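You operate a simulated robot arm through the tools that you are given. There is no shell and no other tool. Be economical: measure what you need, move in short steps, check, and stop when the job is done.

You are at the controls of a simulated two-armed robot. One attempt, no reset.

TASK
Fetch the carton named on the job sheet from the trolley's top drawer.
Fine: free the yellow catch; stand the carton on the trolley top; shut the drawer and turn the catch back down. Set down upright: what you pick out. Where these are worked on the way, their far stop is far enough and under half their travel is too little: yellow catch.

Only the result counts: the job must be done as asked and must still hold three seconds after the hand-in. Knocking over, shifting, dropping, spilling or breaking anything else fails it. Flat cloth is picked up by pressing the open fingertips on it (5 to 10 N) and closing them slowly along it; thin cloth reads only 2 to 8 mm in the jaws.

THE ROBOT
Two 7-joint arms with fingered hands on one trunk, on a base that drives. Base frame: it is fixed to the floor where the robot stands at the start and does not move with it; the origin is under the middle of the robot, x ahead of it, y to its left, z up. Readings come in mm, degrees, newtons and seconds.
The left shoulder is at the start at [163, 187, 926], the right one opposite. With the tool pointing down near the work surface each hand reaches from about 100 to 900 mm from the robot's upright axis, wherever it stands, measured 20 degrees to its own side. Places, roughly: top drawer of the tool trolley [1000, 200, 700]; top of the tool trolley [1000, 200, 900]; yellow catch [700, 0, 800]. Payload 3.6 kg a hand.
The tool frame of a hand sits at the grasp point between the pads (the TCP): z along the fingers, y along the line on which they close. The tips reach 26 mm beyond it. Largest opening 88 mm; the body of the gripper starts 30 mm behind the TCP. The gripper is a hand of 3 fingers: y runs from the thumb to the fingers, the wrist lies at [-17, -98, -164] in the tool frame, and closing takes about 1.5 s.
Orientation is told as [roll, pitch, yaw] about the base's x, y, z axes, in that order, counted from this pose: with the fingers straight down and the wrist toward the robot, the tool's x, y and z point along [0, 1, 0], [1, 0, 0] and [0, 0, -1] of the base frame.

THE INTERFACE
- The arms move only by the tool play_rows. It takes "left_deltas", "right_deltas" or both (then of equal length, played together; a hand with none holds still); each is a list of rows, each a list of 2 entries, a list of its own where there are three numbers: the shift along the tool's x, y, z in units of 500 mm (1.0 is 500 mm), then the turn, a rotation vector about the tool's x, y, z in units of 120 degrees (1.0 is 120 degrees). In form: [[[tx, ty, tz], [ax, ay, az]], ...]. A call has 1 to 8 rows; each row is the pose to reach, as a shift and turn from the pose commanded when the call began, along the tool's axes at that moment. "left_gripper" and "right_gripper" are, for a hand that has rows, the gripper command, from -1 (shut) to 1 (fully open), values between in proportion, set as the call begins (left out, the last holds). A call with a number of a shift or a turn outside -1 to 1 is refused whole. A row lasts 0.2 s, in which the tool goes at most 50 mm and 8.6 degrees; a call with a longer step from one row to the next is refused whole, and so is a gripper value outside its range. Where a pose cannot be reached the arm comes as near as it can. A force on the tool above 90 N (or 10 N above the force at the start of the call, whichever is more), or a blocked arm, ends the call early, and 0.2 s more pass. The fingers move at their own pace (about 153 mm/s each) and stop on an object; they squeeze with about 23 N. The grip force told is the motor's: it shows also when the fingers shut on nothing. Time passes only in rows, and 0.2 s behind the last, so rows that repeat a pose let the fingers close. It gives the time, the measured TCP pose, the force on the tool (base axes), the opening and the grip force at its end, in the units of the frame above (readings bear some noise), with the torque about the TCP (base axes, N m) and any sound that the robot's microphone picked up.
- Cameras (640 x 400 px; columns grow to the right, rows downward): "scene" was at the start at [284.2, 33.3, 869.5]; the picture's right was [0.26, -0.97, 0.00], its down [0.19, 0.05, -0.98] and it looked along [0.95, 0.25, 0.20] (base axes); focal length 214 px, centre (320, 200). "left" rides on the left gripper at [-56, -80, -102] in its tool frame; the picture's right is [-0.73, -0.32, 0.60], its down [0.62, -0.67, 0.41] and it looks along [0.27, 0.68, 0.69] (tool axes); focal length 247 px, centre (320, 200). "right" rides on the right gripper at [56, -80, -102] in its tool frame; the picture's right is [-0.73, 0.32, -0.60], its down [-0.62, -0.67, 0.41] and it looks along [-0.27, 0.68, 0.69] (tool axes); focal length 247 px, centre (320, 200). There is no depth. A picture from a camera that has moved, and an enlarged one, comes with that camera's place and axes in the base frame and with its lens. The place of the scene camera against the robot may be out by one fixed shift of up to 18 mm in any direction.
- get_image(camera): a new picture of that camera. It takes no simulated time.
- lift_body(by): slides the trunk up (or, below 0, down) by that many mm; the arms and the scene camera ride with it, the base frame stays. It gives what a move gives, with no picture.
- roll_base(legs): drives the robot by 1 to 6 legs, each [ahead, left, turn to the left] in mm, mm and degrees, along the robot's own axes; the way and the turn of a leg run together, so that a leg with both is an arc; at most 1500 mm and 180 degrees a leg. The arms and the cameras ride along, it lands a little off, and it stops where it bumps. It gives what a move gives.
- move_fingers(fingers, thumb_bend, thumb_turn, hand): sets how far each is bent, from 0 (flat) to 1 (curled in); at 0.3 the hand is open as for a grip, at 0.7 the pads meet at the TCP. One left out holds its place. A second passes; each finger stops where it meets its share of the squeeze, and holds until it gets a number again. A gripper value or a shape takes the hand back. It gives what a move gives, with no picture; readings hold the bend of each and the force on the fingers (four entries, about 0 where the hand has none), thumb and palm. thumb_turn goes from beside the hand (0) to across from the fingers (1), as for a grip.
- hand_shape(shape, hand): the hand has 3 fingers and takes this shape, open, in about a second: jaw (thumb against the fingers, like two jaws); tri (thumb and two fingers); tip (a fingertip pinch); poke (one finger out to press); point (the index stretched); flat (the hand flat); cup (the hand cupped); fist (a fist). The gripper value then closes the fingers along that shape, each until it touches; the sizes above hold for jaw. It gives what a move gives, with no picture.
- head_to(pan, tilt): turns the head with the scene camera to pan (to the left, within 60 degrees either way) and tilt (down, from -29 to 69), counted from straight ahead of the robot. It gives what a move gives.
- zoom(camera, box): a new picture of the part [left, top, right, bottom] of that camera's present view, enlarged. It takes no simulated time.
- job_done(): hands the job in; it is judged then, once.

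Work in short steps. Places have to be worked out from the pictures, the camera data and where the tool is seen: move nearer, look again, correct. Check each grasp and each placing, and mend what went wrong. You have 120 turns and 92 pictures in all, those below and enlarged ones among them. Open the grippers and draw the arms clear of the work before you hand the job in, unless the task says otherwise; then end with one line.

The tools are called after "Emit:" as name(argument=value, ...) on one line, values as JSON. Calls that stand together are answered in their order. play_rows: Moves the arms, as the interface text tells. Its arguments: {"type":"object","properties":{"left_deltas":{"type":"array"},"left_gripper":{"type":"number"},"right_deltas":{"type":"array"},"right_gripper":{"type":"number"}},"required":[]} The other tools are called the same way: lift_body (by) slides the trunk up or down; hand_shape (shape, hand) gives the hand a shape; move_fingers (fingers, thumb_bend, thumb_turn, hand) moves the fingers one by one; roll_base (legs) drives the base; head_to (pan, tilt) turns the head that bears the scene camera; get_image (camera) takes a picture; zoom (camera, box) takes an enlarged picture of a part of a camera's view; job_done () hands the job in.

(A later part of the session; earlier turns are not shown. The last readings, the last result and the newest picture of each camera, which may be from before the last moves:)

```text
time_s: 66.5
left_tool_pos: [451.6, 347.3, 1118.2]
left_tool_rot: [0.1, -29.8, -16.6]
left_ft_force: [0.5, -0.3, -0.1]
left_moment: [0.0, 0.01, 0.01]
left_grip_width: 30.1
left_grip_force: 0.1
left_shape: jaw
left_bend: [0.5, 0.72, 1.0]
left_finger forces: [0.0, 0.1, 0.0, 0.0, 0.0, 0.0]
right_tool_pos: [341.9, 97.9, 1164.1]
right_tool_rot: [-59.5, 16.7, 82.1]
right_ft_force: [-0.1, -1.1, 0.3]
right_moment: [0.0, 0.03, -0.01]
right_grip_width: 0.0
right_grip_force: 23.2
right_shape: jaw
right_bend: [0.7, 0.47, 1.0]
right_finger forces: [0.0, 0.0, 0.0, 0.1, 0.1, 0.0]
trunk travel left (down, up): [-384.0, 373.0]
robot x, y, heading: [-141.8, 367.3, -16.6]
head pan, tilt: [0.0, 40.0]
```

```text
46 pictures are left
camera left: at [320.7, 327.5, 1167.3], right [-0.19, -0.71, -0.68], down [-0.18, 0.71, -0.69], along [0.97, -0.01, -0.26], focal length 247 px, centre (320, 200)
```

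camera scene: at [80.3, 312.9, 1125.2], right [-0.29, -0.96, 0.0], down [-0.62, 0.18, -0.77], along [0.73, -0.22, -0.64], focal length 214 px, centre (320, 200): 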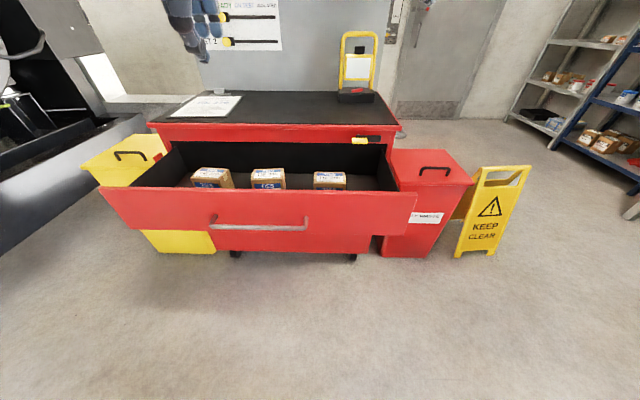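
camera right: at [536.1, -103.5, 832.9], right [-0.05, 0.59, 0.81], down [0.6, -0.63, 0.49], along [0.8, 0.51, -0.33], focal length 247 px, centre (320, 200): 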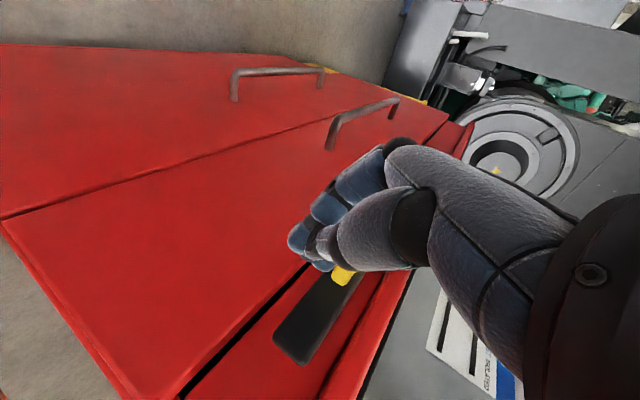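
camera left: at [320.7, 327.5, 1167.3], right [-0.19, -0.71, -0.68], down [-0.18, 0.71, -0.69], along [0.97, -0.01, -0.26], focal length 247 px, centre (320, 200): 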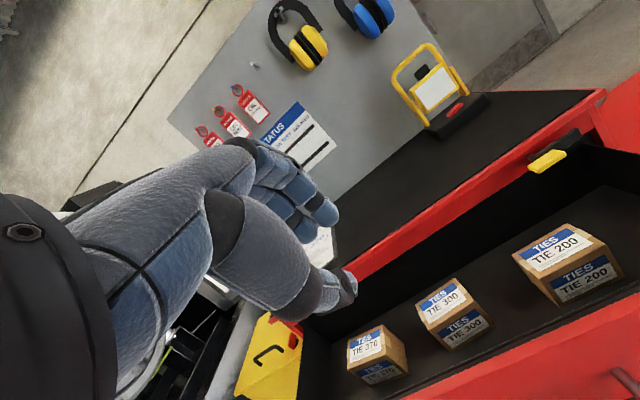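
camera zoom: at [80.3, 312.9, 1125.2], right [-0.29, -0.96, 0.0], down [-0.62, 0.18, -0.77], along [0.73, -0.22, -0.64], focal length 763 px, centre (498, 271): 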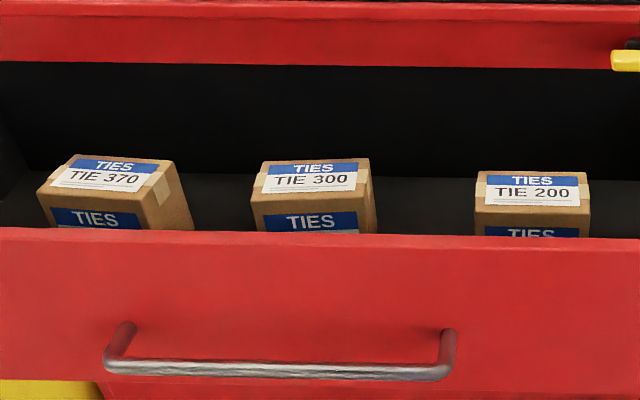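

Target "TIE 370" is the leftmost carton, roughly (795,485, top z≈718), about 105×80 mm, slightly rotated. I drive nearer (230 ahead, 120 left) with both hands high.

Emit:
roll_base(legs=[[230, 120, 0]])

Emit:
head_to(pan=15, tilt=50)

Emit:
get_image(camera="scene")

```text
time_s: 68.4
left_tool_pos: [711.1, 402.5, 1118.1]
left_tool_rot: [0.1, -29.7, -16.2]
left_ft_force: [0.5, -0.6, 0.5]
left_moment: [-0.01, 0.04, -0.01]
left_grip_width: 30.4
left_grip_force: 0.1
left_shape: jaw
left_bend: [0.5, 0.72, 1.0]
left_finger forces: [0.0, 0.0, 0.0, 0.1, 0.1, 0.0]
right_tool_pos: [603.0, 153.3, 1163.0]
right_tool_rot: [-59.6, 16.7, 82.7]
right_ft_force: [0.3, -0.1, -0.3]
right_moment: [0.04, 0.0, -0.03]
right_grip_width: 0.2
right_grip_force: 23.2
right_shape: jaw
right_bend: [0.7, 0.47, 1.0]
right_finger forces: [0.0, 0.0, 0.0, 0.0, 0.0, 0.0]
trunk travel left (down, up): [-384.0, 373.0]
robot x, y, heading: [115.6, 418.4, -16.4]
head pan, tilt: [0.0, 40.0]
```

```text
time_s: 69.2
left_tool_pos: [709.8, 402.4, 1117.8]
left_tool_rot: [0.2, -29.8, -16.1]
left_ft_force: [0.3, 0.6, 0.3]
left_moment: [-0.02, 0.01, -0.01]
left_grip_width: 30.5
left_grip_force: 0.0
left_shape: jaw
left_bend: [0.5, 0.72, 1.0]
left_finger forces: [0.1, 0.0, 0.0, 0.0, 0.0, 0.0]
right_tool_pos: [602.9, 153.2, 1164.0]
right_tool_rot: [-59.5, 16.6, 82.7]
right_ft_force: [0.4, 0.1, 0.1]
right_moment: [-0.03, -0.01, 0.0]
right_grip_width: 0.0
right_grip_force: 23.1
right_shape: jaw
right_bend: [0.7, 0.47, 1.0]
right_finger forces: [0.0, 0.0, 0.1, 0.0, 0.1, 0.0]
trunk travel left (down, up): [-384.0, 373.0]
robot x, y, heading: [113.8, 417.8, -16.3]
head pan, tilt: [15.0, 50.0]
```

```text
45 pictures are left
camera scene: at [334.0, 387.5, 1111.0], right [-0.02, -1.0, 0.0], down [-0.77, 0.02, -0.64], along [0.64, -0.01, -0.77], focal length 214 px, centre (320, 200)
```

scene: 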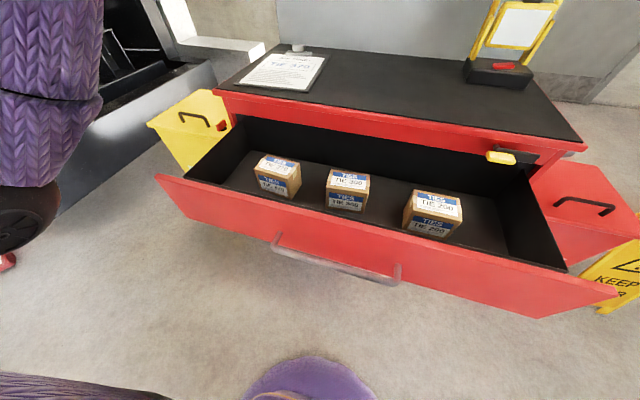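

I turn the left hand straight down above the carton with fingers fully open and look from close.

Emit:
play_rows(left_deltas=[[[0.034, -0.029, 0.067], [0.05, 0, 0]], [[0.068, -0.058, 0.133], [0.1, 0, 0]], [[0.103, -0.087, 0.2], [0.15, 0, 0]], [[0.137, -0.116, 0.267], [0.2, 0, 0]], [[0.17, -0.146, 0.333], [0.25, 0, 0]], [[0.206, -0.175, 0.4], [0.25, 0, 0]]], left_gripper=1)

Emit:
get_image(camera="left")

Emit:
zoom(camera="scene", box=[220, 130, 340, 205])

```text
time_s: 70.6
left_tool_pos: [761.8, 492.3, 899.6]
left_tool_rot: [0.0, 0.3, -16.2]
left_ft_force: [-0.5, -0.1, 0.6]
left_moment: [0.0, 0.03, -0.04]
left_grip_width: 87.7
left_grip_force: 0.0
left_shape: jaw
left_bend: [0.3, 0.3, 0.98]
left_finger forces: [0.0, 0.1, 0.0, 0.0, 0.1, 0.0]
right_tool_pos: [602.2, 154.1, 1163.5]
right_tool_rot: [-59.4, 16.7, 82.8]
right_ft_force: [0.2, -0.1, 0.1]
right_moment: [0.0, -0.01, 0.01]
right_grip_width: 0.0
right_grip_force: 22.8
right_shape: jaw
right_bend: [0.7, 0.47, 1.0]
right_finger forces: [0.0, 0.0, 0.0, 0.1, 0.0, 0.1]
trunk travel left (down, up): [-384.0, 373.0]
robot x, y, heading: [116.5, 414.7, -16.0]
head pan, tilt: [15.0, 50.0]
```

```text
44 pictures are left
camera left: at [670.3, 461.3, 1001.3], right [-0.51, -0.62, -0.6], down [-0.47, 0.78, -0.41], along [0.72, 0.07, -0.69], focal length 247 px, centre (320, 200)
```

left: 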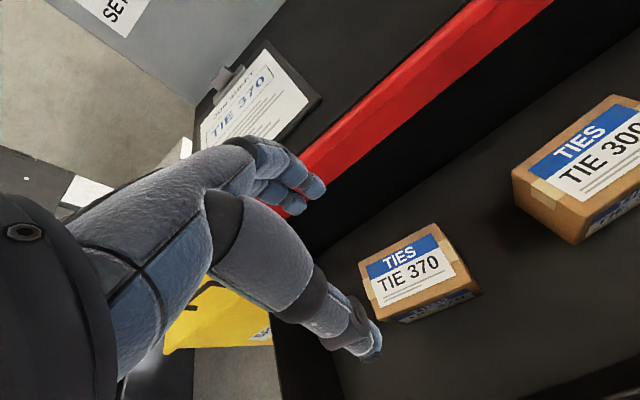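

```text
5.33 times, centred on (280, 168) of scene
camera zoom: at [334.1, 387.8, 1110.9], right [-0.02, -1.0, 0.0], down [-0.77, 0.02, -0.64], along [0.64, -0.01, -0.77], focal length 1144 px, centre (533, 373)
```

zoom: 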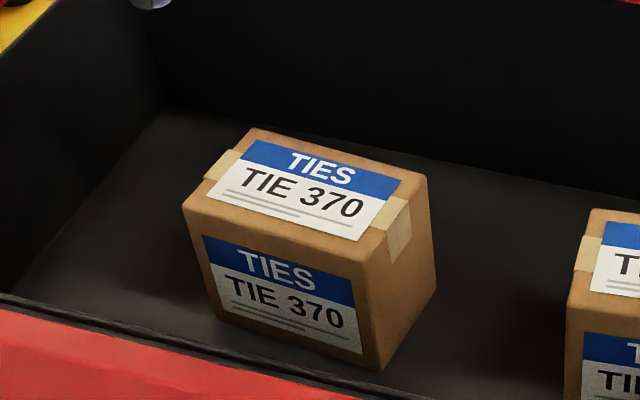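

I zoom the left camera on the carton to measure its corners.

Emit:
zoom(camera="left", box=[340, 210, 500, 335])

```text
3.20 times, centred on (420, 272) of left
camera zoom: at [670.3, 461.3, 1001.3], right [-0.51, -0.62, -0.6], down [-0.47, 0.78, -0.41], along [0.72, 0.07, -0.69], focal length 790 px, centre (0, -32)
```

zoom: 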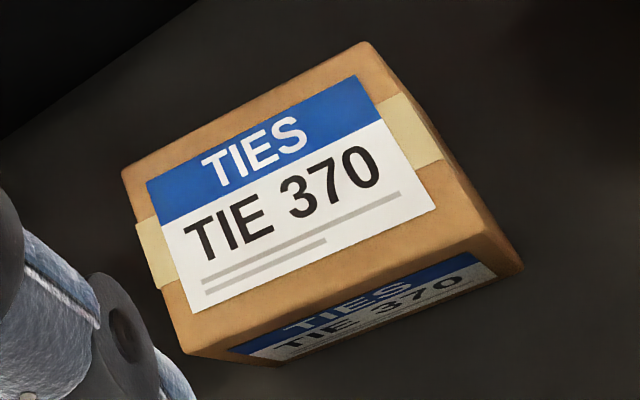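

Carton top ≈z 726, centre ≈(782,484), ≈100×69 mm, yaw ≈-24°. I turn the hand to match and go down to 65 mm above grasp height, then check.

Emit:
play_rows(left_deltas=[[[-0.002, 0.02, 0.07], [0, 0, 0.034]], [[-0.005, 0.043, 0.14], [0, 0, 0.068]], [[-0.005, 0.043, 0.21], [0, 0, 0.068]]])

Emit:
get_image(camera="left")

Emit:
zoom(camera="scene", box=[200, 90, 360, 215])

```text
time_s: 71.4
left_tool_pos: [783.8, 487.2, 795.6]
left_tool_rot: [0.0, 0.2, -24.3]
left_ft_force: [0.0, 0.1, -1.0]
left_moment: [0.0, 0.01, 0.04]
left_grip_width: 87.6
left_grip_force: 0.0
left_shape: jaw
left_bend: [0.3, 0.3, 0.98]
left_finger forces: [0.1, 0.0, 0.0, 0.0, 0.1, 0.0]
right_tool_pos: [602.5, 153.1, 1163.1]
right_tool_rot: [-59.6, 16.7, 82.8]
right_ft_force: [0.8, -0.1, 0.6]
right_moment: [0.03, 0.04, -0.02]
right_grip_width: 0.0
right_grip_force: 22.7
right_shape: jaw
right_bend: [0.7, 0.47, 1.0]
right_finger forces: [0.0, 0.1, 0.1, 0.1, 0.0, 0.0]
trunk travel left (down, up): [-384.0, 373.0]
robot x, y, heading: [114.5, 418.1, -16.1]
head pan, tilt: [15.0, 50.0]
```

```text
41 pictures are left
camera left: at [688.9, 469.3, 897.7], right [-0.59, -0.54, -0.6], down [-0.35, 0.84, -0.41], along [0.72, -0.03, -0.69], focal length 247 px, centre (320, 200)
```

left: 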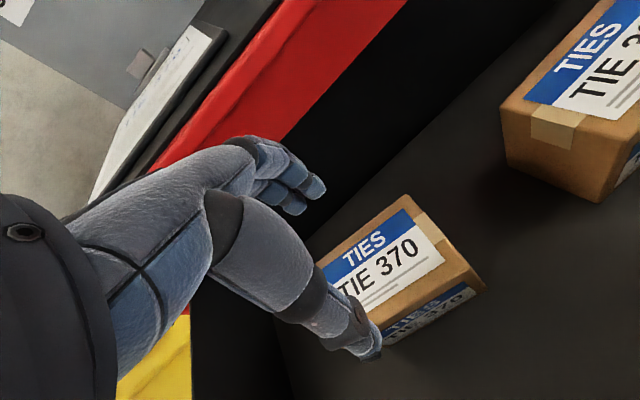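

```text
3.20 times, centred on (280, 152) of scene
camera zoom: at [334.1, 387.7, 1110.9], right [-0.02, -1.0, 0.0], down [-0.77, 0.02, -0.64], along [0.64, -0.01, -0.77], focal length 686 px, centre (448, 352)
```

zoom: 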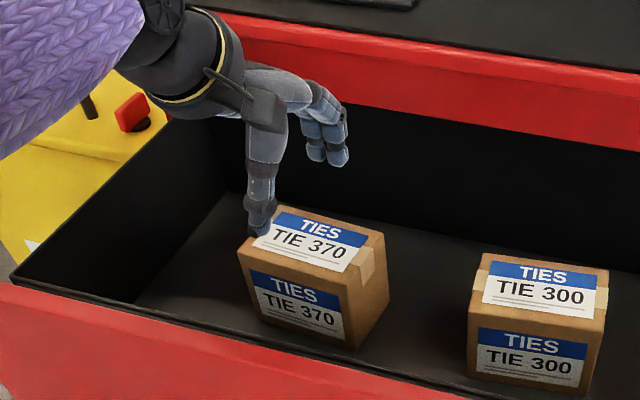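

Alignment looks right (box centre within ~3 mm). I descend to z≈700.

Emit:
play_rows(left_deltas=[[[0, 0, 0.06], [0, 0, 0]], [[0, 0, 0.11], [0, 0, 0]], [[0, 0, 0.15], [0, 0, 0]], [[0, 0, 0.19], [0, 0, 0]]])

Emit:
get_image(camera="left")

Emit:
zoom(camera="scene", box=[200, 90, 360, 215])

```text
time_s: 72.4
left_tool_pos: [772.9, 487.3, 703.9]
left_tool_rot: [0.0, -0.2, -24.3]
left_ft_force: [3.0, 0.7, 5.8]
left_moment: [-0.09, -0.16, 0.04]
left_grip_width: 88.2
left_grip_force: 0.1
left_shape: jaw
left_bend: [0.3, 0.3, 0.98]
left_finger forces: [2.8, 2.3, 0.0, 0.1, 1.1, 0.0]
left hand out of reach, approached as far as the arm can: row 4
right_tool_pos: [601.0, 153.9, 1164.1]
right_tool_rot: [-59.7, 16.6, 82.7]
right_ft_force: [-0.2, -0.3, -0.3]
right_moment: [0.01, 0.0, -0.03]
right_grip_width: 0.0
right_grip_force: 23.2
right_shape: jaw
right_bend: [0.7, 0.47, 1.0]
right_finger forces: [0.0, 0.1, 0.0, 0.0, 0.1, 0.0]
trunk travel left (down, up): [-384.0, 373.0]
robot x, y, heading: [109.6, 419.2, -16.1]
head pan, tilt: [15.0, 50.0]
```

```text
39 pictures are left
camera left: at [677.2, 469.2, 806.4], right [-0.59, -0.54, -0.6], down [-0.35, 0.84, -0.41], along [0.73, -0.03, -0.68], focal length 247 px, centre (320, 200)
```

left: 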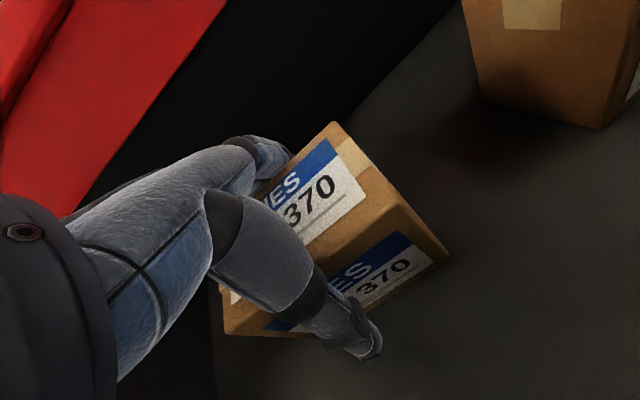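

```text
3.20 times, centred on (280, 152) of scene
camera zoom: at [333.3, 387.7, 1111.2], right [-0.02, -1.0, 0.0], down [-0.77, 0.02, -0.64], along [0.64, -0.01, -0.77], focal length 686 px, centre (448, 352)
```

zoom: 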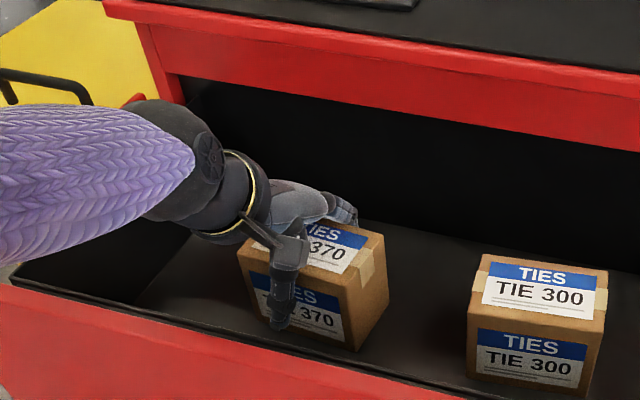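

Fingers straddle the carton (fingers behind it, thumb in front). I close the hand.

Emit:
play_rows(left_deltas=[[[0, 0, 0], [0, 0, 0]], [[0, 0, 0], [0, 0, 0]], [[0, 0, 0], [0, 0, 0]], [[0, 0, 0], [0, 0, 0]], [[0, 0, 0], [0, 0, 0]], [[0, 0, 0], [0, 0, 0]], [[0, 0, 0], [0, 0, 0]], [[0, 0, 0], [0, 0, 0]]], left_gripper=-1)

Emit:
get_image(camera="left")

```text
time_s: 74.2
left_tool_pos: [771.8, 487.4, 703.8]
left_tool_rot: [0.1, 0.1, -24.2]
left_ft_force: [0.6, -0.6, 15.3]
left_moment: [-0.26, -0.64, 0.09]
left_grip_width: 66.6
left_grip_force: 23.1
left_shape: jaw
left_bend: [0.3, 0.56, 0.99]
left_finger forces: [16.6, 14.3, 0.0, 0.1, 28.4, 0.0]
right_tool_pos: [600.4, 152.7, 1164.6]
right_tool_rot: [-59.6, 16.6, 82.7]
right_ft_force: [-0.4, 0.0, 0.9]
right_moment: [-0.04, -0.01, 0.0]
right_grip_width: 0.1
right_grip_force: 22.8
right_shape: jaw
right_bend: [0.7, 0.47, 1.0]
right_finger forces: [0.1, 0.1, 0.1, 0.1, 0.0, 0.0]
trunk travel left (down, up): [-384.0, 373.0]
robot x, y, heading: [117.7, 415.1, -16.0]
head pan, tilt: [15.0, 50.0]
```

```text
37 pictures are left
camera left: at [675.9, 469.3, 805.7], right [-0.59, -0.54, -0.6], down [-0.35, 0.84, -0.41], along [0.73, -0.03, -0.69], focal length 247 px, centre (320, 200)
```

left: 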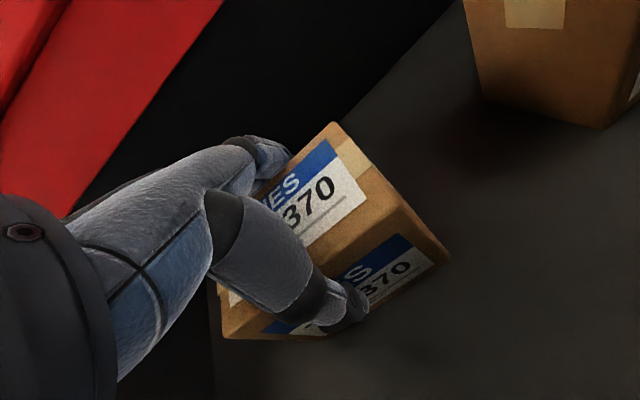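

Held (66.6 mm, ~23 N). I lift straight up with the trunk by 250 mm.

Emit:
lift_body(by=60)

Emit:
lift_body(by=195)

Emit:
get_image(camera="scene")

Emit:
get_image(camera="left")

```text
time_s: 75.2
left_tool_pos: [774.4, 486.2, 775.6]
left_tool_rot: [0.3, -1.0, -24.2]
left_ft_force: [0.6, 0.4, -3.2]
left_moment: [0.02, 0.01, -0.01]
left_grip_width: 65.8
left_grip_force: 23.3
left_shape: jaw
left_bend: [0.32, 0.56, 0.99]
left_finger forces: [13.6, 13.5, 0.0, 0.1, 29.2, 0.0]
right_tool_pos: [602.9, 153.5, 1223.3]
right_tool_rot: [-59.4, 16.5, 82.9]
right_ft_force: [0.5, -1.2, -0.1]
right_moment: [0.02, -0.03, 0.02]
right_grip_width: 0.3
right_grip_force: 23.2
right_shape: jaw
right_bend: [0.7, 0.47, 1.0]
right_finger forces: [0.0, 0.0, 0.0, 0.1, 0.0, 0.1]
trunk travel left (down, up): [-444.0, 313.0]
robot x, y, heading: [117.8, 424.1, -16.1]
head pan, tilt: [15.0, 50.0]
```

```text
time_s: 77.3
left_tool_pos: [778.5, 484.7, 992.8]
left_tool_rot: [0.6, -3.2, -24.3]
left_ft_force: [0.0, -0.7, -2.5]
left_moment: [0.05, 0.01, 0.03]
left_grip_width: 66.0
left_grip_force: 22.6
left_shape: jaw
left_bend: [0.32, 0.56, 0.99]
left_finger forces: [13.7, 13.4, 0.1, 0.0, 29.2, 0.0]
right_tool_pos: [602.0, 152.7, 1418.2]
right_tool_rot: [-59.4, 16.7, 82.7]
right_ft_force: [-0.5, 0.6, -0.7]
right_moment: [0.03, 0.01, 0.01]
right_grip_width: 0.0
right_grip_force: 22.8
right_shape: jaw
right_bend: [0.7, 0.47, 1.0]
right_finger forces: [0.0, 0.0, 0.0, 0.0, 0.0, 0.0]
trunk travel left (down, up): [-639.0, 118.0]
robot x, y, heading: [113.6, 418.0, -16.0]
head pan, tilt: [15.0, 50.0]
```

```text
36 pictures are left
camera scene: at [320.3, 391.6, 1374.5], right [-0.02, -1.0, 0.0], down [-0.77, 0.02, -0.64], along [0.64, -0.01, -0.77], focal length 214 px, centre (320, 200)
```

scene: 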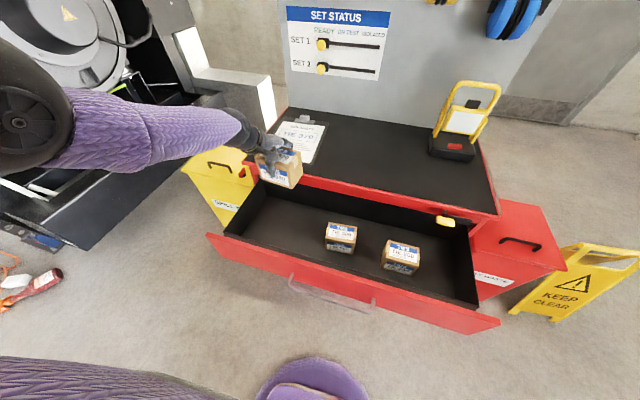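

```text
35 pictures are left
camera left: at [677.4, 468.2, 1090.3], right [-0.56, -0.55, -0.62], down [-0.33, 0.84, -0.44], along [0.76, -0.04, -0.65], focal length 247 px, centre (320, 200)
```

left: 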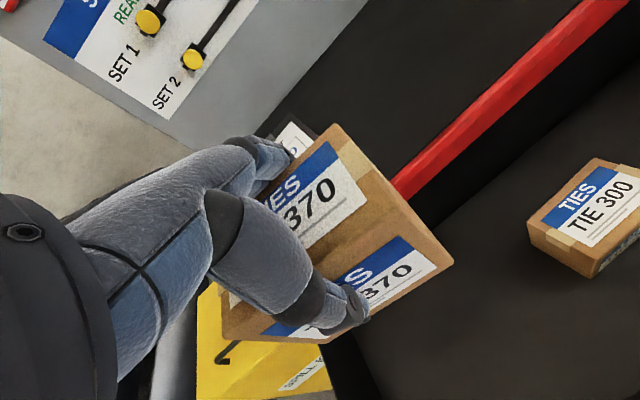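

Carton held, 3 N. I'll set it at u≈430 mm along the top (free mat between clipboard and stand). First drive right 204 and ahead 70 with it held high.

Emit:
roll_base(legs=[[0, -204, 0], [70, 0, 0]])

Emit:
play_rows(left_deltas=[[[0, 0, -0.07], [0.013, 0, 0]], [[0, 0, -0.14], [0.027, 0, 0]], [[0, 0, -0.21], [0.027, 0, 0]], [[0, 0, -0.26], [0.027, 0, 0]]])

```text
time_s: 79.5
left_tool_pos: [789.8, 275.9, 993.3]
left_tool_rot: [0.7, -3.2, -24.2]
left_ft_force: [-0.3, -1.2, -1.6]
left_moment: [0.01, 0.04, 0.02]
left_grip_width: 66.0
left_grip_force: 22.8
left_shape: jaw
left_bend: [0.32, 0.56, 0.99]
left_finger forces: [13.7, 13.4, 0.0, 0.1, 29.1, 0.0]
right_tool_pos: [615.0, -56.6, 1417.5]
right_tool_rot: [-59.6, 16.7, 82.8]
right_ft_force: [0.2, 0.1, -0.1]
right_moment: [0.0, 0.0, 0.01]
right_grip_width: 0.1
right_grip_force: 23.2
right_shape: jaw
right_bend: [0.7, 0.47, 1.0]
right_finger forces: [0.0, 0.0, 0.0, 0.0, 0.1, 0.0]
trunk travel left (down, up): [-639.0, 118.0]
robot x, y, heading: [127.2, 212.0, -16.3]
head pan, tilt: [15.0, 50.0]
```

```text
time_s: 80.5
left_tool_pos: [779.4, 278.2, 1124.8]
left_tool_rot: [0.7, 0.2, -24.0]
left_ft_force: [0.3, -0.1, -1.8]
left_moment: [-0.02, -0.03, -0.01]
left_grip_width: 65.8
left_grip_force: 22.3
left_shape: jaw
left_bend: [0.32, 0.56, 0.99]
left_finger forces: [13.3, 12.9, 0.0, 0.0, 27.7, 0.1]
right_tool_pos: [611.5, -54.7, 1418.4]
right_tool_rot: [-59.5, 16.7, 82.8]
right_ft_force: [0.4, -0.4, 0.4]
right_moment: [0.01, 0.02, 0.0]
right_grip_width: 0.1
right_grip_force: 22.3
right_shape: jaw
right_bend: [0.7, 0.47, 1.0]
right_finger forces: [0.1, 0.0, 0.0, 0.1, 0.0, 0.0]
trunk travel left (down, up): [-639.0, 118.0]
robot x, y, heading: [126.2, 209.0, -16.1]
head pan, tilt: [15.0, 50.0]
```

Now lower the trunk 150 mm and move the carton forward over the mat.

Emit:
lift_body(by=-150)

Emit:
play_rows(left_deltas=[[[0, 0.07, 0], [0, 0, 0]], [[0, 0.14, 0], [0, 0, 0]], [[0, 0.218, 0], [0, 0, 0]], [[0, 0.218, 0], [0, 0, 0]]])

Emit:
get_image(camera="scene")

Emit:
get_image(camera="left")

```text
time_s: 82.2
left_tool_pos: [781.6, 277.6, 974.0]
left_tool_rot: [0.5, -0.1, -24.3]
left_ft_force: [-0.1, 0.0, -2.5]
left_moment: [0.0, 0.0, 0.02]
left_grip_width: 65.5
left_grip_force: 23.3
left_shape: jaw
left_bend: [0.32, 0.56, 0.99]
left_finger forces: [13.2, 12.9, 0.1, 0.1, 27.6, 0.0]
right_tool_pos: [612.6, -55.0, 1269.2]
right_tool_rot: [-59.6, 16.6, 82.8]
right_ft_force: [-0.2, -0.2, -0.4]
right_moment: [0.01, -0.03, 0.01]
right_grip_width: 0.5
right_grip_force: 22.8
right_shape: jaw
right_bend: [0.7, 0.47, 1.0]
right_finger forces: [0.1, 0.0, 0.0, 0.0, 0.0, 0.0]
trunk travel left (down, up): [-489.0, 268.0]
robot x, y, heading: [124.5, 208.7, -16.2]
head pan, tilt: [15.0, 50.0]
```

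```text
time_s: 83.2
left_tool_pos: [854.7, 238.1, 973.2]
left_tool_rot: [0.7, 0.0, -24.2]
left_ft_force: [0.8, -0.9, -2.8]
left_moment: [0.01, 0.0, -0.01]
left_grip_width: 65.7
left_grip_force: 22.6
left_shape: jaw
left_bend: [0.33, 0.56, 0.99]
left_finger forces: [13.4, 13.0, 0.1, 0.0, 27.2, 0.1]
left hand out of reach, approached as far as the arm can: row 3, 4
right_tool_pos: [613.5, -54.8, 1268.7]
right_tool_rot: [-59.5, 16.8, 82.7]
right_ft_force: [-0.2, 0.3, -0.1]
right_moment: [0.0, -0.01, 0.0]
right_grip_width: 0.1
right_grip_force: 22.8
right_shape: jaw
right_bend: [0.7, 0.47, 1.0]
right_finger forces: [0.0, 0.0, 0.0, 0.1, 0.0, 0.0]
trunk travel left (down, up): [-489.0, 268.0]
robot x, y, heading: [127.9, 206.6, -16.2]
head pan, tilt: [15.0, 50.0]
```

```text
34 pictures are left
camera scene: at [335.8, 181.4, 1221.4], right [-0.02, -1.0, 0.0], down [-0.77, 0.02, -0.64], along [0.64, -0.01, -0.77], focal length 214 px, centre (320, 200)
```

scene: 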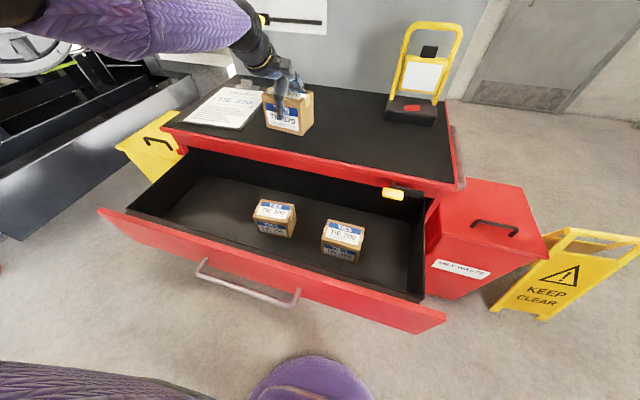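

```text
33 pictures are left
camera left: at [757.9, 219.6, 1076.2], right [-0.59, -0.53, -0.61], down [-0.35, 0.85, -0.4], along [0.73, -0.03, -0.68], focal length 247 px, centre (320, 200)
```

left: 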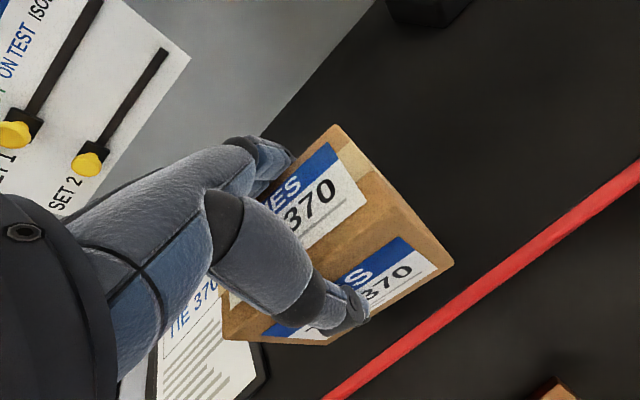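

Placed over free mat (≈100 mm from the clipboard). I lower by trunk 55 mm, then feel for contact in small steps.

Emit:
lift_body(by=-55)

Emit:
play_rows(left_deltas=[[[0, 0, 0.008], [0, 0, 0]], [[0, 0, 0.016], [0, 0, 0]]])

Emit:
zoom(camera="scene", box=[200, 40, 400, 165])

```text
time_s: 84.2
left_tool_pos: [857.4, 239.3, 923.4]
left_tool_rot: [0.7, -0.5, -24.1]
left_ft_force: [-0.7, 0.8, 13.1]
left_moment: [-0.24, -0.48, -0.03]
left_grip_width: 64.8
left_grip_force: 22.7
left_shape: jaw
left_bend: [0.32, 0.57, 0.99]
left_finger forces: [14.5, 13.1, 0.1, 0.0, 29.0, 0.1]
right_tool_pos: [612.6, -55.1, 1214.7]
right_tool_rot: [-59.6, 16.7, 82.9]
right_ft_force: [0.5, -0.6, 0.2]
right_moment: [-0.01, -0.01, 0.02]
right_grip_width: 0.1
right_grip_force: 22.8
right_shape: jaw
right_bend: [0.7, 0.47, 1.0]
right_finger forces: [0.0, 0.1, 0.1, 0.1, 0.0, 0.1]
trunk travel left (down, up): [-434.0, 323.0]
robot x, y, heading: [126.4, 206.9, -16.0]
head pan, tilt: [15.0, 50.0]
```

```text
time_s: 84.8
left_tool_pos: [856.4, 240.8, 921.8]
left_tool_rot: [0.8, -1.1, -24.2]
left_ft_force: [-6.0, 0.8, 34.3]
left_moment: [-0.08, -0.01, 0.02]
left_grip_width: 63.4
left_grip_force: 22.7
left_shape: jaw
left_bend: [0.32, 0.57, 0.99]
left_finger forces: [13.2, 11.9, 0.1, 0.0, 38.9, 0.0]
right_tool_pos: [607.8, -55.5, 1215.4]
right_tool_rot: [-59.8, 16.6, 82.7]
right_ft_force: [0.4, -0.3, -0.3]
right_moment: [0.01, -0.01, -0.02]
right_grip_width: 0.1
right_grip_force: 22.8
right_shape: jaw
right_bend: [0.7, 0.47, 1.0]
right_finger forces: [0.0, 0.0, 0.1, 0.0, 0.1, 0.0]
trunk travel left (down, up): [-434.0, 323.0]
robot x, y, heading: [125.5, 210.8, -16.3]
head pan, tilt: [15.0, 50.0]
```

```text
3.20 times, centred on (300, 102) of scene
camera zoom: at [335.5, 180.2, 1165.1], right [-0.02, -1.0, 0.0], down [-0.76, 0.02, -0.65], along [0.65, -0.01, -0.76], focal length 686 px, centre (384, 512)
```

zoom: 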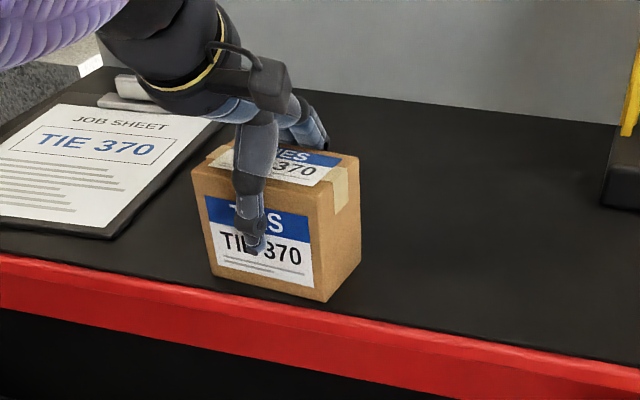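

The carton stands on the mat, pressed with 34 N. I ease up 9 mm command, open the hand, then rise straight.

Emit:
play_rows(left_deltas=[[[0, 0, -0.009], [0, 0, 0]], [[0, 0, -0.016], [0, 0, 0]]])

Emit:
play_rows(left_deltas=[[[0, 0, 0], [0, 0, 0]], [[0, 0, 0], [0, 0, 0]], [[0, 0, 0], [0, 0, 0]], [[0, 0, 0], [0, 0, 0]], [[0, 0, 0], [0, 0, 0]], [[0, 0, 0], [0, 0, 0]], [[0, 0, 0], [0, 0, 0]]], left_gripper=1)

Emit:
zoom(camera="scene", box=[200, 40, 400, 165])

```text
time_s: 85.4
left_tool_pos: [855.4, 239.7, 921.9]
left_tool_rot: [0.8, -0.3, -24.2]
left_ft_force: [6.0, -0.2, 15.3]
left_moment: [-0.31, -0.56, 0.06]
left_grip_width: 63.9
left_grip_force: 22.8
left_shape: jaw
left_bend: [0.31, 0.58, 0.99]
left_finger forces: [15.8, 14.2, 0.1, 0.1, 26.2, 0.0]
right_tool_pos: [611.9, -55.3, 1214.0]
right_tool_rot: [-59.6, 16.6, 82.8]
right_ft_force: [0.3, -0.4, -0.1]
right_moment: [-0.01, 0.02, -0.03]
right_grip_width: 0.0
right_grip_force: 22.6
right_shape: jaw
right_bend: [0.7, 0.47, 1.0]
right_finger forces: [0.0, 0.1, 0.0, 0.1, 0.0, 0.0]
trunk travel left (down, up): [-434.0, 323.0]
robot x, y, heading: [121.7, 206.9, -15.8]
head pan, tilt: [15.0, 50.0]
```

```text
time_s: 87.0
left_tool_pos: [854.7, 239.5, 921.2]
left_tool_rot: [0.6, -0.2, -24.2]
left_ft_force: [1.6, 3.1, 15.1]
left_moment: [-0.11, -0.01, -0.06]
left_grip_width: 88.1
left_grip_force: 0.0
left_shape: jaw
left_bend: [0.3, 0.3, 0.98]
left_finger forces: [4.3, 3.2, 0.1, 0.0, 7.5, 0.1]
right_tool_pos: [610.9, -55.3, 1214.6]
right_tool_rot: [-59.6, 16.7, 82.8]
right_ft_force: [0.6, -0.1, 0.4]
right_moment: [-0.01, -0.01, 0.03]
right_grip_width: 0.0
right_grip_force: 23.0
right_shape: jaw
right_bend: [0.7, 0.47, 1.0]
right_finger forces: [0.1, 0.0, 0.1, 0.0, 0.1, 0.0]
trunk travel left (down, up): [-434.0, 323.0]
robot x, y, heading: [126.2, 212.0, -16.0]
head pan, tilt: [15.0, 50.0]
```

```text
3.20 times, centred on (300, 102) of scene
camera zoom: at [338.4, 180.4, 1164.2], right [-0.02, -1.0, 0.0], down [-0.77, 0.02, -0.64], along [0.64, -0.01, -0.77], focal length 686 px, centre (384, 512)
```

zoom: 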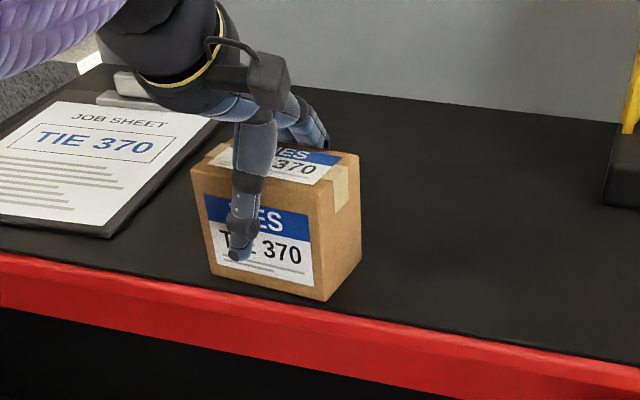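

Open, with the finger roots still resting on the carton's top edges (15 N). I rise slowly 30 mm and check the carton stays.

Emit:
play_rows(left_deltas=[[[0, 0, -0.01], [0, 0, 0]], [[0, 0, -0.02], [0, 0, 0]], [[0, 0, -0.03], [0, 0, 0]], [[0, 0, -0.04], [0, 0, 0]], [[0, 0, -0.06], [0, 0, 0]]])

Emit:
zoom(camera="scene", box=[200, 40, 400, 165])

```text
time_s: 88.2
left_tool_pos: [853.9, 240.0, 948.5]
left_tool_rot: [0.8, 0.1, -24.3]
left_ft_force: [0.7, -0.7, 0.2]
left_moment: [0.01, 0.0, -0.05]
left_grip_width: 88.0
left_grip_force: 0.1
left_shape: jaw
left_bend: [0.3, 0.3, 0.98]
left_finger forces: [0.0, 0.1, 0.0, 0.1, 0.0, 0.0]
right_tool_pos: [612.3, -56.2, 1213.3]
right_tool_rot: [-59.5, 16.8, 82.8]
right_ft_force: [-0.3, -0.5, 0.0]
right_moment: [0.01, 0.02, 0.0]
right_grip_width: 0.2
right_grip_force: 23.4
right_shape: jaw
right_bend: [0.7, 0.47, 1.0]
right_finger forces: [0.1, 0.0, 0.1, 0.0, 0.0, 0.1]
trunk travel left (down, up): [-434.0, 323.0]
robot x, y, heading: [122.4, 210.1, -16.1]
head pan, tilt: [15.0, 50.0]
```

```text
3.20 times, centred on (300, 102) of scene
camera zoom: at [339.6, 180.1, 1163.9], right [-0.02, -1.0, 0.0], down [-0.77, 0.02, -0.64], along [0.64, -0.01, -0.77], focal length 686 px, centre (384, 512)
```

zoom: 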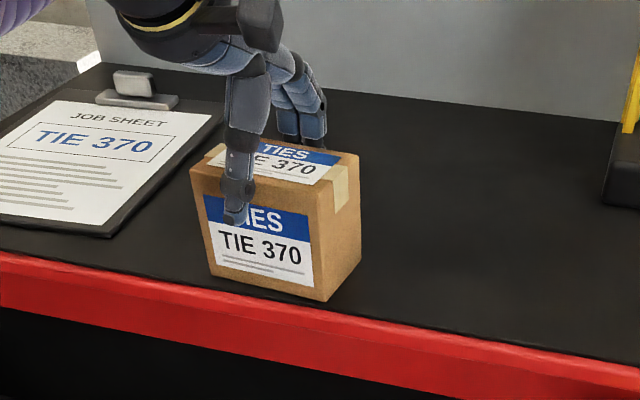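

The carton stands free and upright. I raise the trunk, back the base off 300 mm and retract, to then push the drawer shut.

Emit:
lift_body(by=120)

Emit:
roll_base(legs=[[-300, 0, 0]])

Emit:
play_rows(left_deltas=[[[0, -0.08, 0], [0, 0, -0.034]], [[0, -0.16, 0], [0, 0, -0.068]], [[0, -0.24, 0], [0, 0, -0.068]]], left_gripper=-1)

Emit:
get_image(camera="scene")

```text
time_s: 89.7
left_tool_pos: [854.1, 240.6, 1067.6]
left_tool_rot: [0.7, 0.0, -24.1]
left_ft_force: [-0.2, -0.2, 0.9]
left_moment: [0.0, 0.03, 0.01]
left_grip_width: 87.9
left_grip_force: 0.0
left_shape: jaw
left_bend: [0.3, 0.3, 0.98]
left_finger forces: [0.0, 0.1, 0.0, 0.0, 0.0, 0.0]
right_tool_pos: [613.9, -54.6, 1332.4]
right_tool_rot: [-59.5, 16.6, 82.7]
right_ft_force: [0.4, -0.3, 0.1]
right_moment: [-0.02, -0.02, 0.0]
right_grip_width: 0.0
right_grip_force: 22.7
right_shape: jaw
right_bend: [0.7, 0.47, 1.0]
right_finger forces: [0.0, 0.1, 0.1, 0.0, 0.0, 0.0]
trunk travel left (down, up): [-554.0, 203.0]
robot x, y, heading: [126.6, 207.6, -16.0]
head pan, tilt: [15.0, 50.0]
```

```text
time_s: 91.8
left_tool_pos: [560.0, 326.6, 1068.2]
left_tool_rot: [0.7, -0.1, -24.0]
left_ft_force: [-0.6, 0.9, -1.4]
left_moment: [0.0, -0.02, -0.04]
left_grip_width: 87.9
left_grip_force: 0.1
left_shape: jaw
left_bend: [0.3, 0.3, 0.98]
left_finger forces: [0.0, 0.0, 0.1, 0.0, 0.0, 0.1]
right_tool_pos: [316.9, 30.2, 1334.0]
right_tool_rot: [-59.6, 16.7, 82.8]
right_ft_force: [0.3, -0.8, -0.3]
right_moment: [0.01, 0.0, 0.0]
right_grip_width: 0.1
right_grip_force: 22.6
right_shape: jaw
right_bend: [0.7, 0.47, 1.0]
right_finger forces: [0.0, 0.0, 0.0, 0.0, 0.0, 0.0]
trunk travel left (down, up): [-554.0, 203.0]
robot x, y, heading: [-168.2, 295.1, -16.1]
head pan, tilt: [15.0, 50.0]
```

```text
time_s: 92.6
left_tool_pos: [450.8, 377.0, 1067.9]
left_tool_rot: [0.5, -0.1, -15.9]
left_ft_force: [0.5, 0.3, -0.2]
left_moment: [-0.05, -0.01, 0.02]
left_grip_width: 0.1
left_grip_force: 23.1
left_shape: jaw
left_bend: [0.7, 0.45, 1.0]
left_finger forces: [0.0, 0.1, 0.1, 0.0, 0.0, 0.1]
right_tool_pos: [317.5, 32.3, 1334.6]
right_tool_rot: [-59.4, 16.7, 82.8]
right_ft_force: [1.6, -0.1, 0.7]
right_moment: [-0.01, -0.01, -0.03]
right_grip_width: 0.0
right_grip_force: 23.1
right_shape: jaw
right_bend: [0.7, 0.47, 1.0]
right_finger forces: [0.1, 0.0, 0.0, 0.0, 0.1, 0.0]
trunk travel left (down, up): [-554.0, 203.0]
robot x, y, heading: [-173.3, 289.2, -16.0]
head pan, tilt: [15.0, 50.0]
```

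```text
29 pictures are left
camera scene: at [37.0, 268.9, 1288.5], right [-0.02, -1.0, 0.0], down [-0.77, 0.01, -0.64], along [0.64, -0.01, -0.77], focal length 214 px, centre (320, 200)
```

scene: 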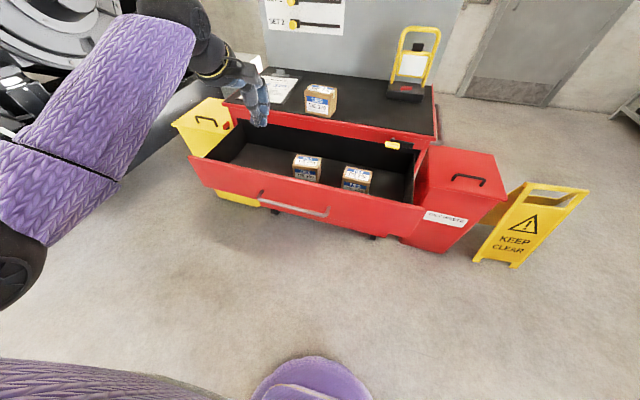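

Hand is at the drawer's middle (u≈429), 65 mm before the handle. I lower the trunk, pitch the closed left hand forward and raise it to panel height.

Emit:
lift_body(by=-430)

Emit:
play_rows(left_deltas=[[[0, -0.01, -0.06], [-0.05, 0, 0]], [[0, -0.02, -0.12], [-0.1, 0, 0]], [[0, -0.02, -0.18], [-0.15, 0, 0]], [[0, -0.02, -0.21], [-0.2, 0, 0]], [[0, -0.02, -0.23], [-0.25, 0, 0]]])

Emit:
head_to(pan=5, tilt=30)

Emit:
get_image(camera="scene")

```text
refused: -430 is not a number from -400 to 400
```

```text
time_s: 93.8
left_tool_pos: [440.8, 375.6, 1184.0]
left_tool_rot: [0.7, -30.3, -16.3]
left_ft_force: [-0.1, -0.1, 0.1]
left_moment: [-0.01, 0.02, 0.01]
left_grip_width: 0.3
left_grip_force: 23.1
left_shape: jaw
left_bend: [0.7, 0.45, 1.0]
left_finger forces: [0.0, 0.1, 0.0, 0.0, 0.1, 0.0]
right_tool_pos: [318.3, 30.1, 1334.2]
right_tool_rot: [-59.5, 16.7, 82.8]
right_ft_force: [-0.5, 0.5, -0.2]
right_moment: [0.02, -0.01, -0.05]
right_grip_width: 0.0
right_grip_force: 23.5
right_shape: jaw
right_bend: [0.7, 0.47, 1.0]
right_finger forces: [0.1, 0.0, 0.1, 0.0, 0.0, 0.0]
trunk travel left (down, up): [-554.0, 203.0]
robot x, y, heading: [-166.3, 294.7, -16.1]
head pan, tilt: [15.0, 50.0]
```

```text
time_s: 94.6
left_tool_pos: [440.8, 375.5, 1184.6]
left_tool_rot: [0.8, -30.0, -16.4]
left_ft_force: [0.0, -0.3, 0.6]
left_moment: [0.0, 0.0, -0.02]
left_grip_width: 0.0
left_grip_force: 22.7
left_shape: jaw
left_bend: [0.7, 0.45, 1.0]
left_finger forces: [0.0, 0.0, 0.0, 0.0, 0.1, 0.0]
right_tool_pos: [317.8, 31.2, 1333.7]
right_tool_rot: [-59.5, 16.8, 82.8]
right_ft_force: [0.6, 0.1, -0.6]
right_moment: [-0.02, 0.05, -0.02]
right_grip_width: 0.0
right_grip_force: 23.3
right_shape: jaw
right_bend: [0.7, 0.47, 1.0]
right_finger forces: [0.0, 0.0, 0.0, 0.0, 0.0, 0.0]
trunk travel left (down, up): [-554.0, 203.0]
robot x, y, heading: [-169.3, 295.4, -16.3]
head pan, tilt: [5.0, 30.0]
```

```text
28 pictures are left
camera scene: at [49.1, 252.1, 1317.9], right [-0.19, -0.98, 0.0], down [-0.49, 0.1, -0.87], along [0.85, -0.17, -0.5], focal length 214 px, centre (320, 200)
```

scene: 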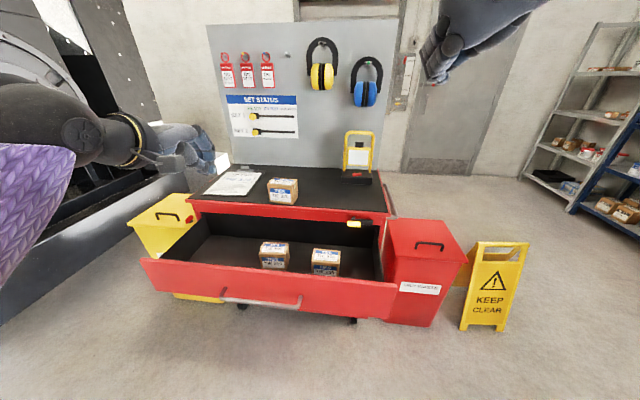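

The arm is already posed; I lower the trunk in two moves (434 mm) to bring the hand to z≈750.

Emit:
lift_body(by=-400)

Emit:
lift_body(by=-32)

Emit:
get_image(camera="scene")

Emit:
get_image(camera="left")

```text
time_s: 98.4
left_tool_pos: [440.8, 377.1, 783.3]
left_tool_rot: [0.8, -30.2, -16.3]
left_ft_force: [-0.2, 0.2, 0.6]
left_moment: [-0.04, -0.01, -0.01]
left_grip_width: 0.1
left_grip_force: 22.9
left_shape: jaw
left_bend: [0.7, 0.45, 1.0]
left_finger forces: [0.0, 0.0, 0.0, 0.1, 0.1, 0.0]
right_tool_pos: [317.7, 32.0, 933.2]
right_tool_rot: [-59.6, 16.7, 82.8]
right_ft_force: [-0.2, -0.5, -0.2]
right_moment: [-0.02, -0.01, -0.01]
right_grip_width: 0.0
right_grip_force: 22.9
right_shape: jaw
right_bend: [0.7, 0.47, 1.0]
right_finger forces: [0.1, 0.1, 0.0, 0.0, 0.0, 0.0]
trunk travel left (down, up): [-154.0, 603.0]
robot x, y, heading: [-168.7, 293.8, -16.0]
head pan, tilt: [5.0, 30.0]
```

```text
time_s: 99.2
left_tool_pos: [441.2, 377.1, 751.1]
left_tool_rot: [0.7, -30.2, -16.3]
left_ft_force: [-0.5, -0.1, 0.8]
left_moment: [-0.01, -0.01, -0.02]
left_grip_width: 0.0
left_grip_force: 23.0
left_shape: jaw
left_bend: [0.7, 0.45, 1.0]
left_finger forces: [0.0, 0.1, 0.1, 0.0, 0.0, 0.1]
right_tool_pos: [316.8, 32.5, 902.3]
right_tool_rot: [-59.6, 16.7, 82.7]
right_ft_force: [0.7, -0.7, -0.2]
right_moment: [0.01, 0.01, 0.04]
right_grip_width: 0.0
right_grip_force: 22.8
right_shape: jaw
right_bend: [0.7, 0.47, 1.0]
right_finger forces: [0.0, 0.0, 0.1, 0.1, 0.0, 0.0]
trunk travel left (down, up): [-122.0, 635.0]
robot x, y, heading: [-171.6, 293.9, -16.0]
head pan, tilt: [5.0, 30.0]
```

```text
27 pictures are left
camera scene: at [105.4, 235.8, 855.2], right [-0.19, -0.98, 0.0], down [-0.49, 0.1, -0.87], along [0.85, -0.17, -0.5], focal length 214 px, centre (320, 200)
```

scene: 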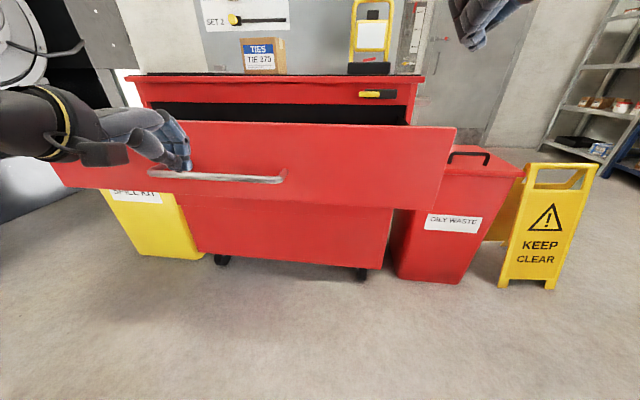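

```text
26 pictures are left
camera left: at [308.8, 356.2, 800.0], right [-0.17, -0.71, -0.69], down [-0.18, 0.71, -0.68], along [0.97, 0.0, -0.25], focal length 247 px, centre (320, 200)
```

left: 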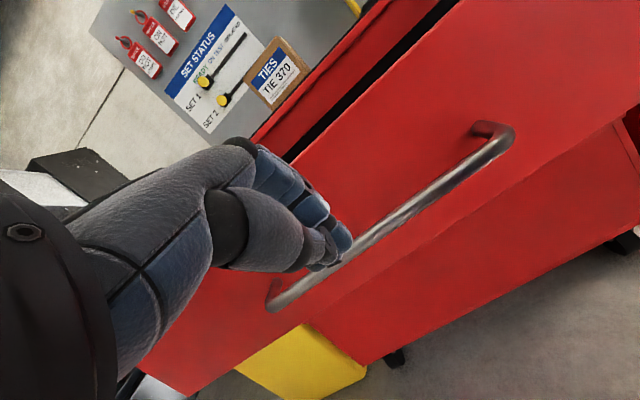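

Closed left fist is above the bar before the panel. I drive ahead 95 mm to make contact.

Emit:
roll_base(legs=[[95, 0, 0]])

Emit:
get_image(camera="scene")

```text
time_s: 100.3
left_tool_pos: [533.0, 351.6, 751.3]
left_tool_rot: [0.8, -29.9, -16.2]
left_ft_force: [0.1, -0.2, 0.5]
left_moment: [0.02, -0.02, 0.01]
left_grip_width: 0.2
left_grip_force: 23.1
left_shape: jaw
left_bend: [0.7, 0.45, 1.0]
left_finger forces: [0.0, 0.0, 0.0, 0.0, 0.0, 0.1]
right_tool_pos: [411.4, 5.2, 901.1]
right_tool_rot: [-59.5, 16.6, 83.0]
right_ft_force: [0.4, -0.1, 0.7]
right_moment: [-0.02, -0.03, -0.03]
right_grip_width: 0.0
right_grip_force: 23.2
right_shape: jaw
right_bend: [0.7, 0.47, 1.0]
right_finger forces: [0.0, 0.0, 0.0, 0.0, 0.0, 0.1]
trunk travel left (down, up): [-122.0, 635.0]
robot x, y, heading: [-79.3, 268.5, -16.1]
head pan, tilt: [5.0, 30.0]
```

```text
25 pictures are left
camera scene: at [198.5, 209.5, 854.7], right [-0.19, -0.98, 0.0], down [-0.49, 0.1, -0.87], along [0.85, -0.17, -0.5], focal length 214 px, centre (320, 200)
```

scene: 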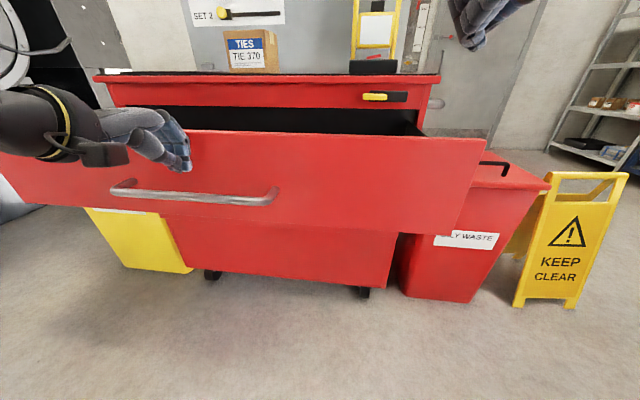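

Centred on the handle, just before contact. I push on 150 mm.

Emit:
roll_base(legs=[[150, -3, 0]])

Emit:
get_image(camera="scene")

```text
time_s: 101.7
left_tool_pos: [676.3, 306.3, 752.0]
left_tool_rot: [0.8, -30.0, -16.3]
left_ft_force: [0.0, 0.6, -0.3]
left_moment: [-0.01, 0.01, 0.03]
left_grip_width: 0.0
left_grip_force: 23.4
left_shape: jaw
left_bend: [0.7, 0.45, 1.0]
left_finger forces: [0.0, 0.0, 0.0, 0.0, 0.1, 0.0]
right_tool_pos: [554.9, -39.2, 901.6]
right_tool_rot: [-59.5, 16.6, 82.9]
right_ft_force: [-0.5, -0.5, 0.1]
right_moment: [-0.02, -0.02, 0.0]
right_grip_width: 0.0
right_grip_force: 21.9
right_shape: jaw
right_bend: [0.7, 0.47, 1.0]
right_finger forces: [0.1, 0.1, 0.0, 0.0, 0.0, 0.1]
trunk travel left (down, up): [-122.0, 635.0]
robot x, y, heading: [66.3, 223.7, -16.1]
head pan, tilt: [5.0, 30.0]
```

```text
24 pictures are left
camera scene: at [341.9, 165.3, 854.8], right [-0.19, -0.98, 0.0], down [-0.49, 0.1, -0.87], along [0.85, -0.17, -0.5], focal length 214 px, centre (320, 200)
```

scene: 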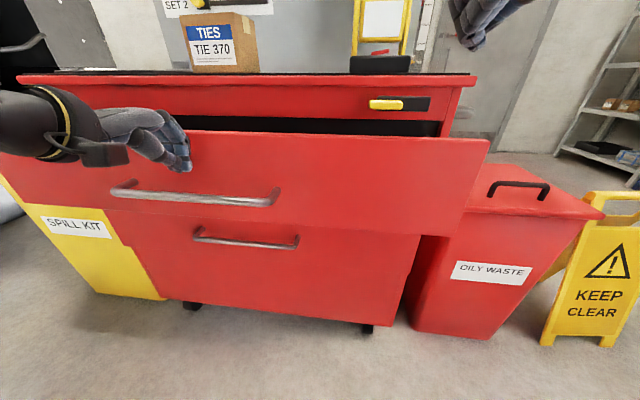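

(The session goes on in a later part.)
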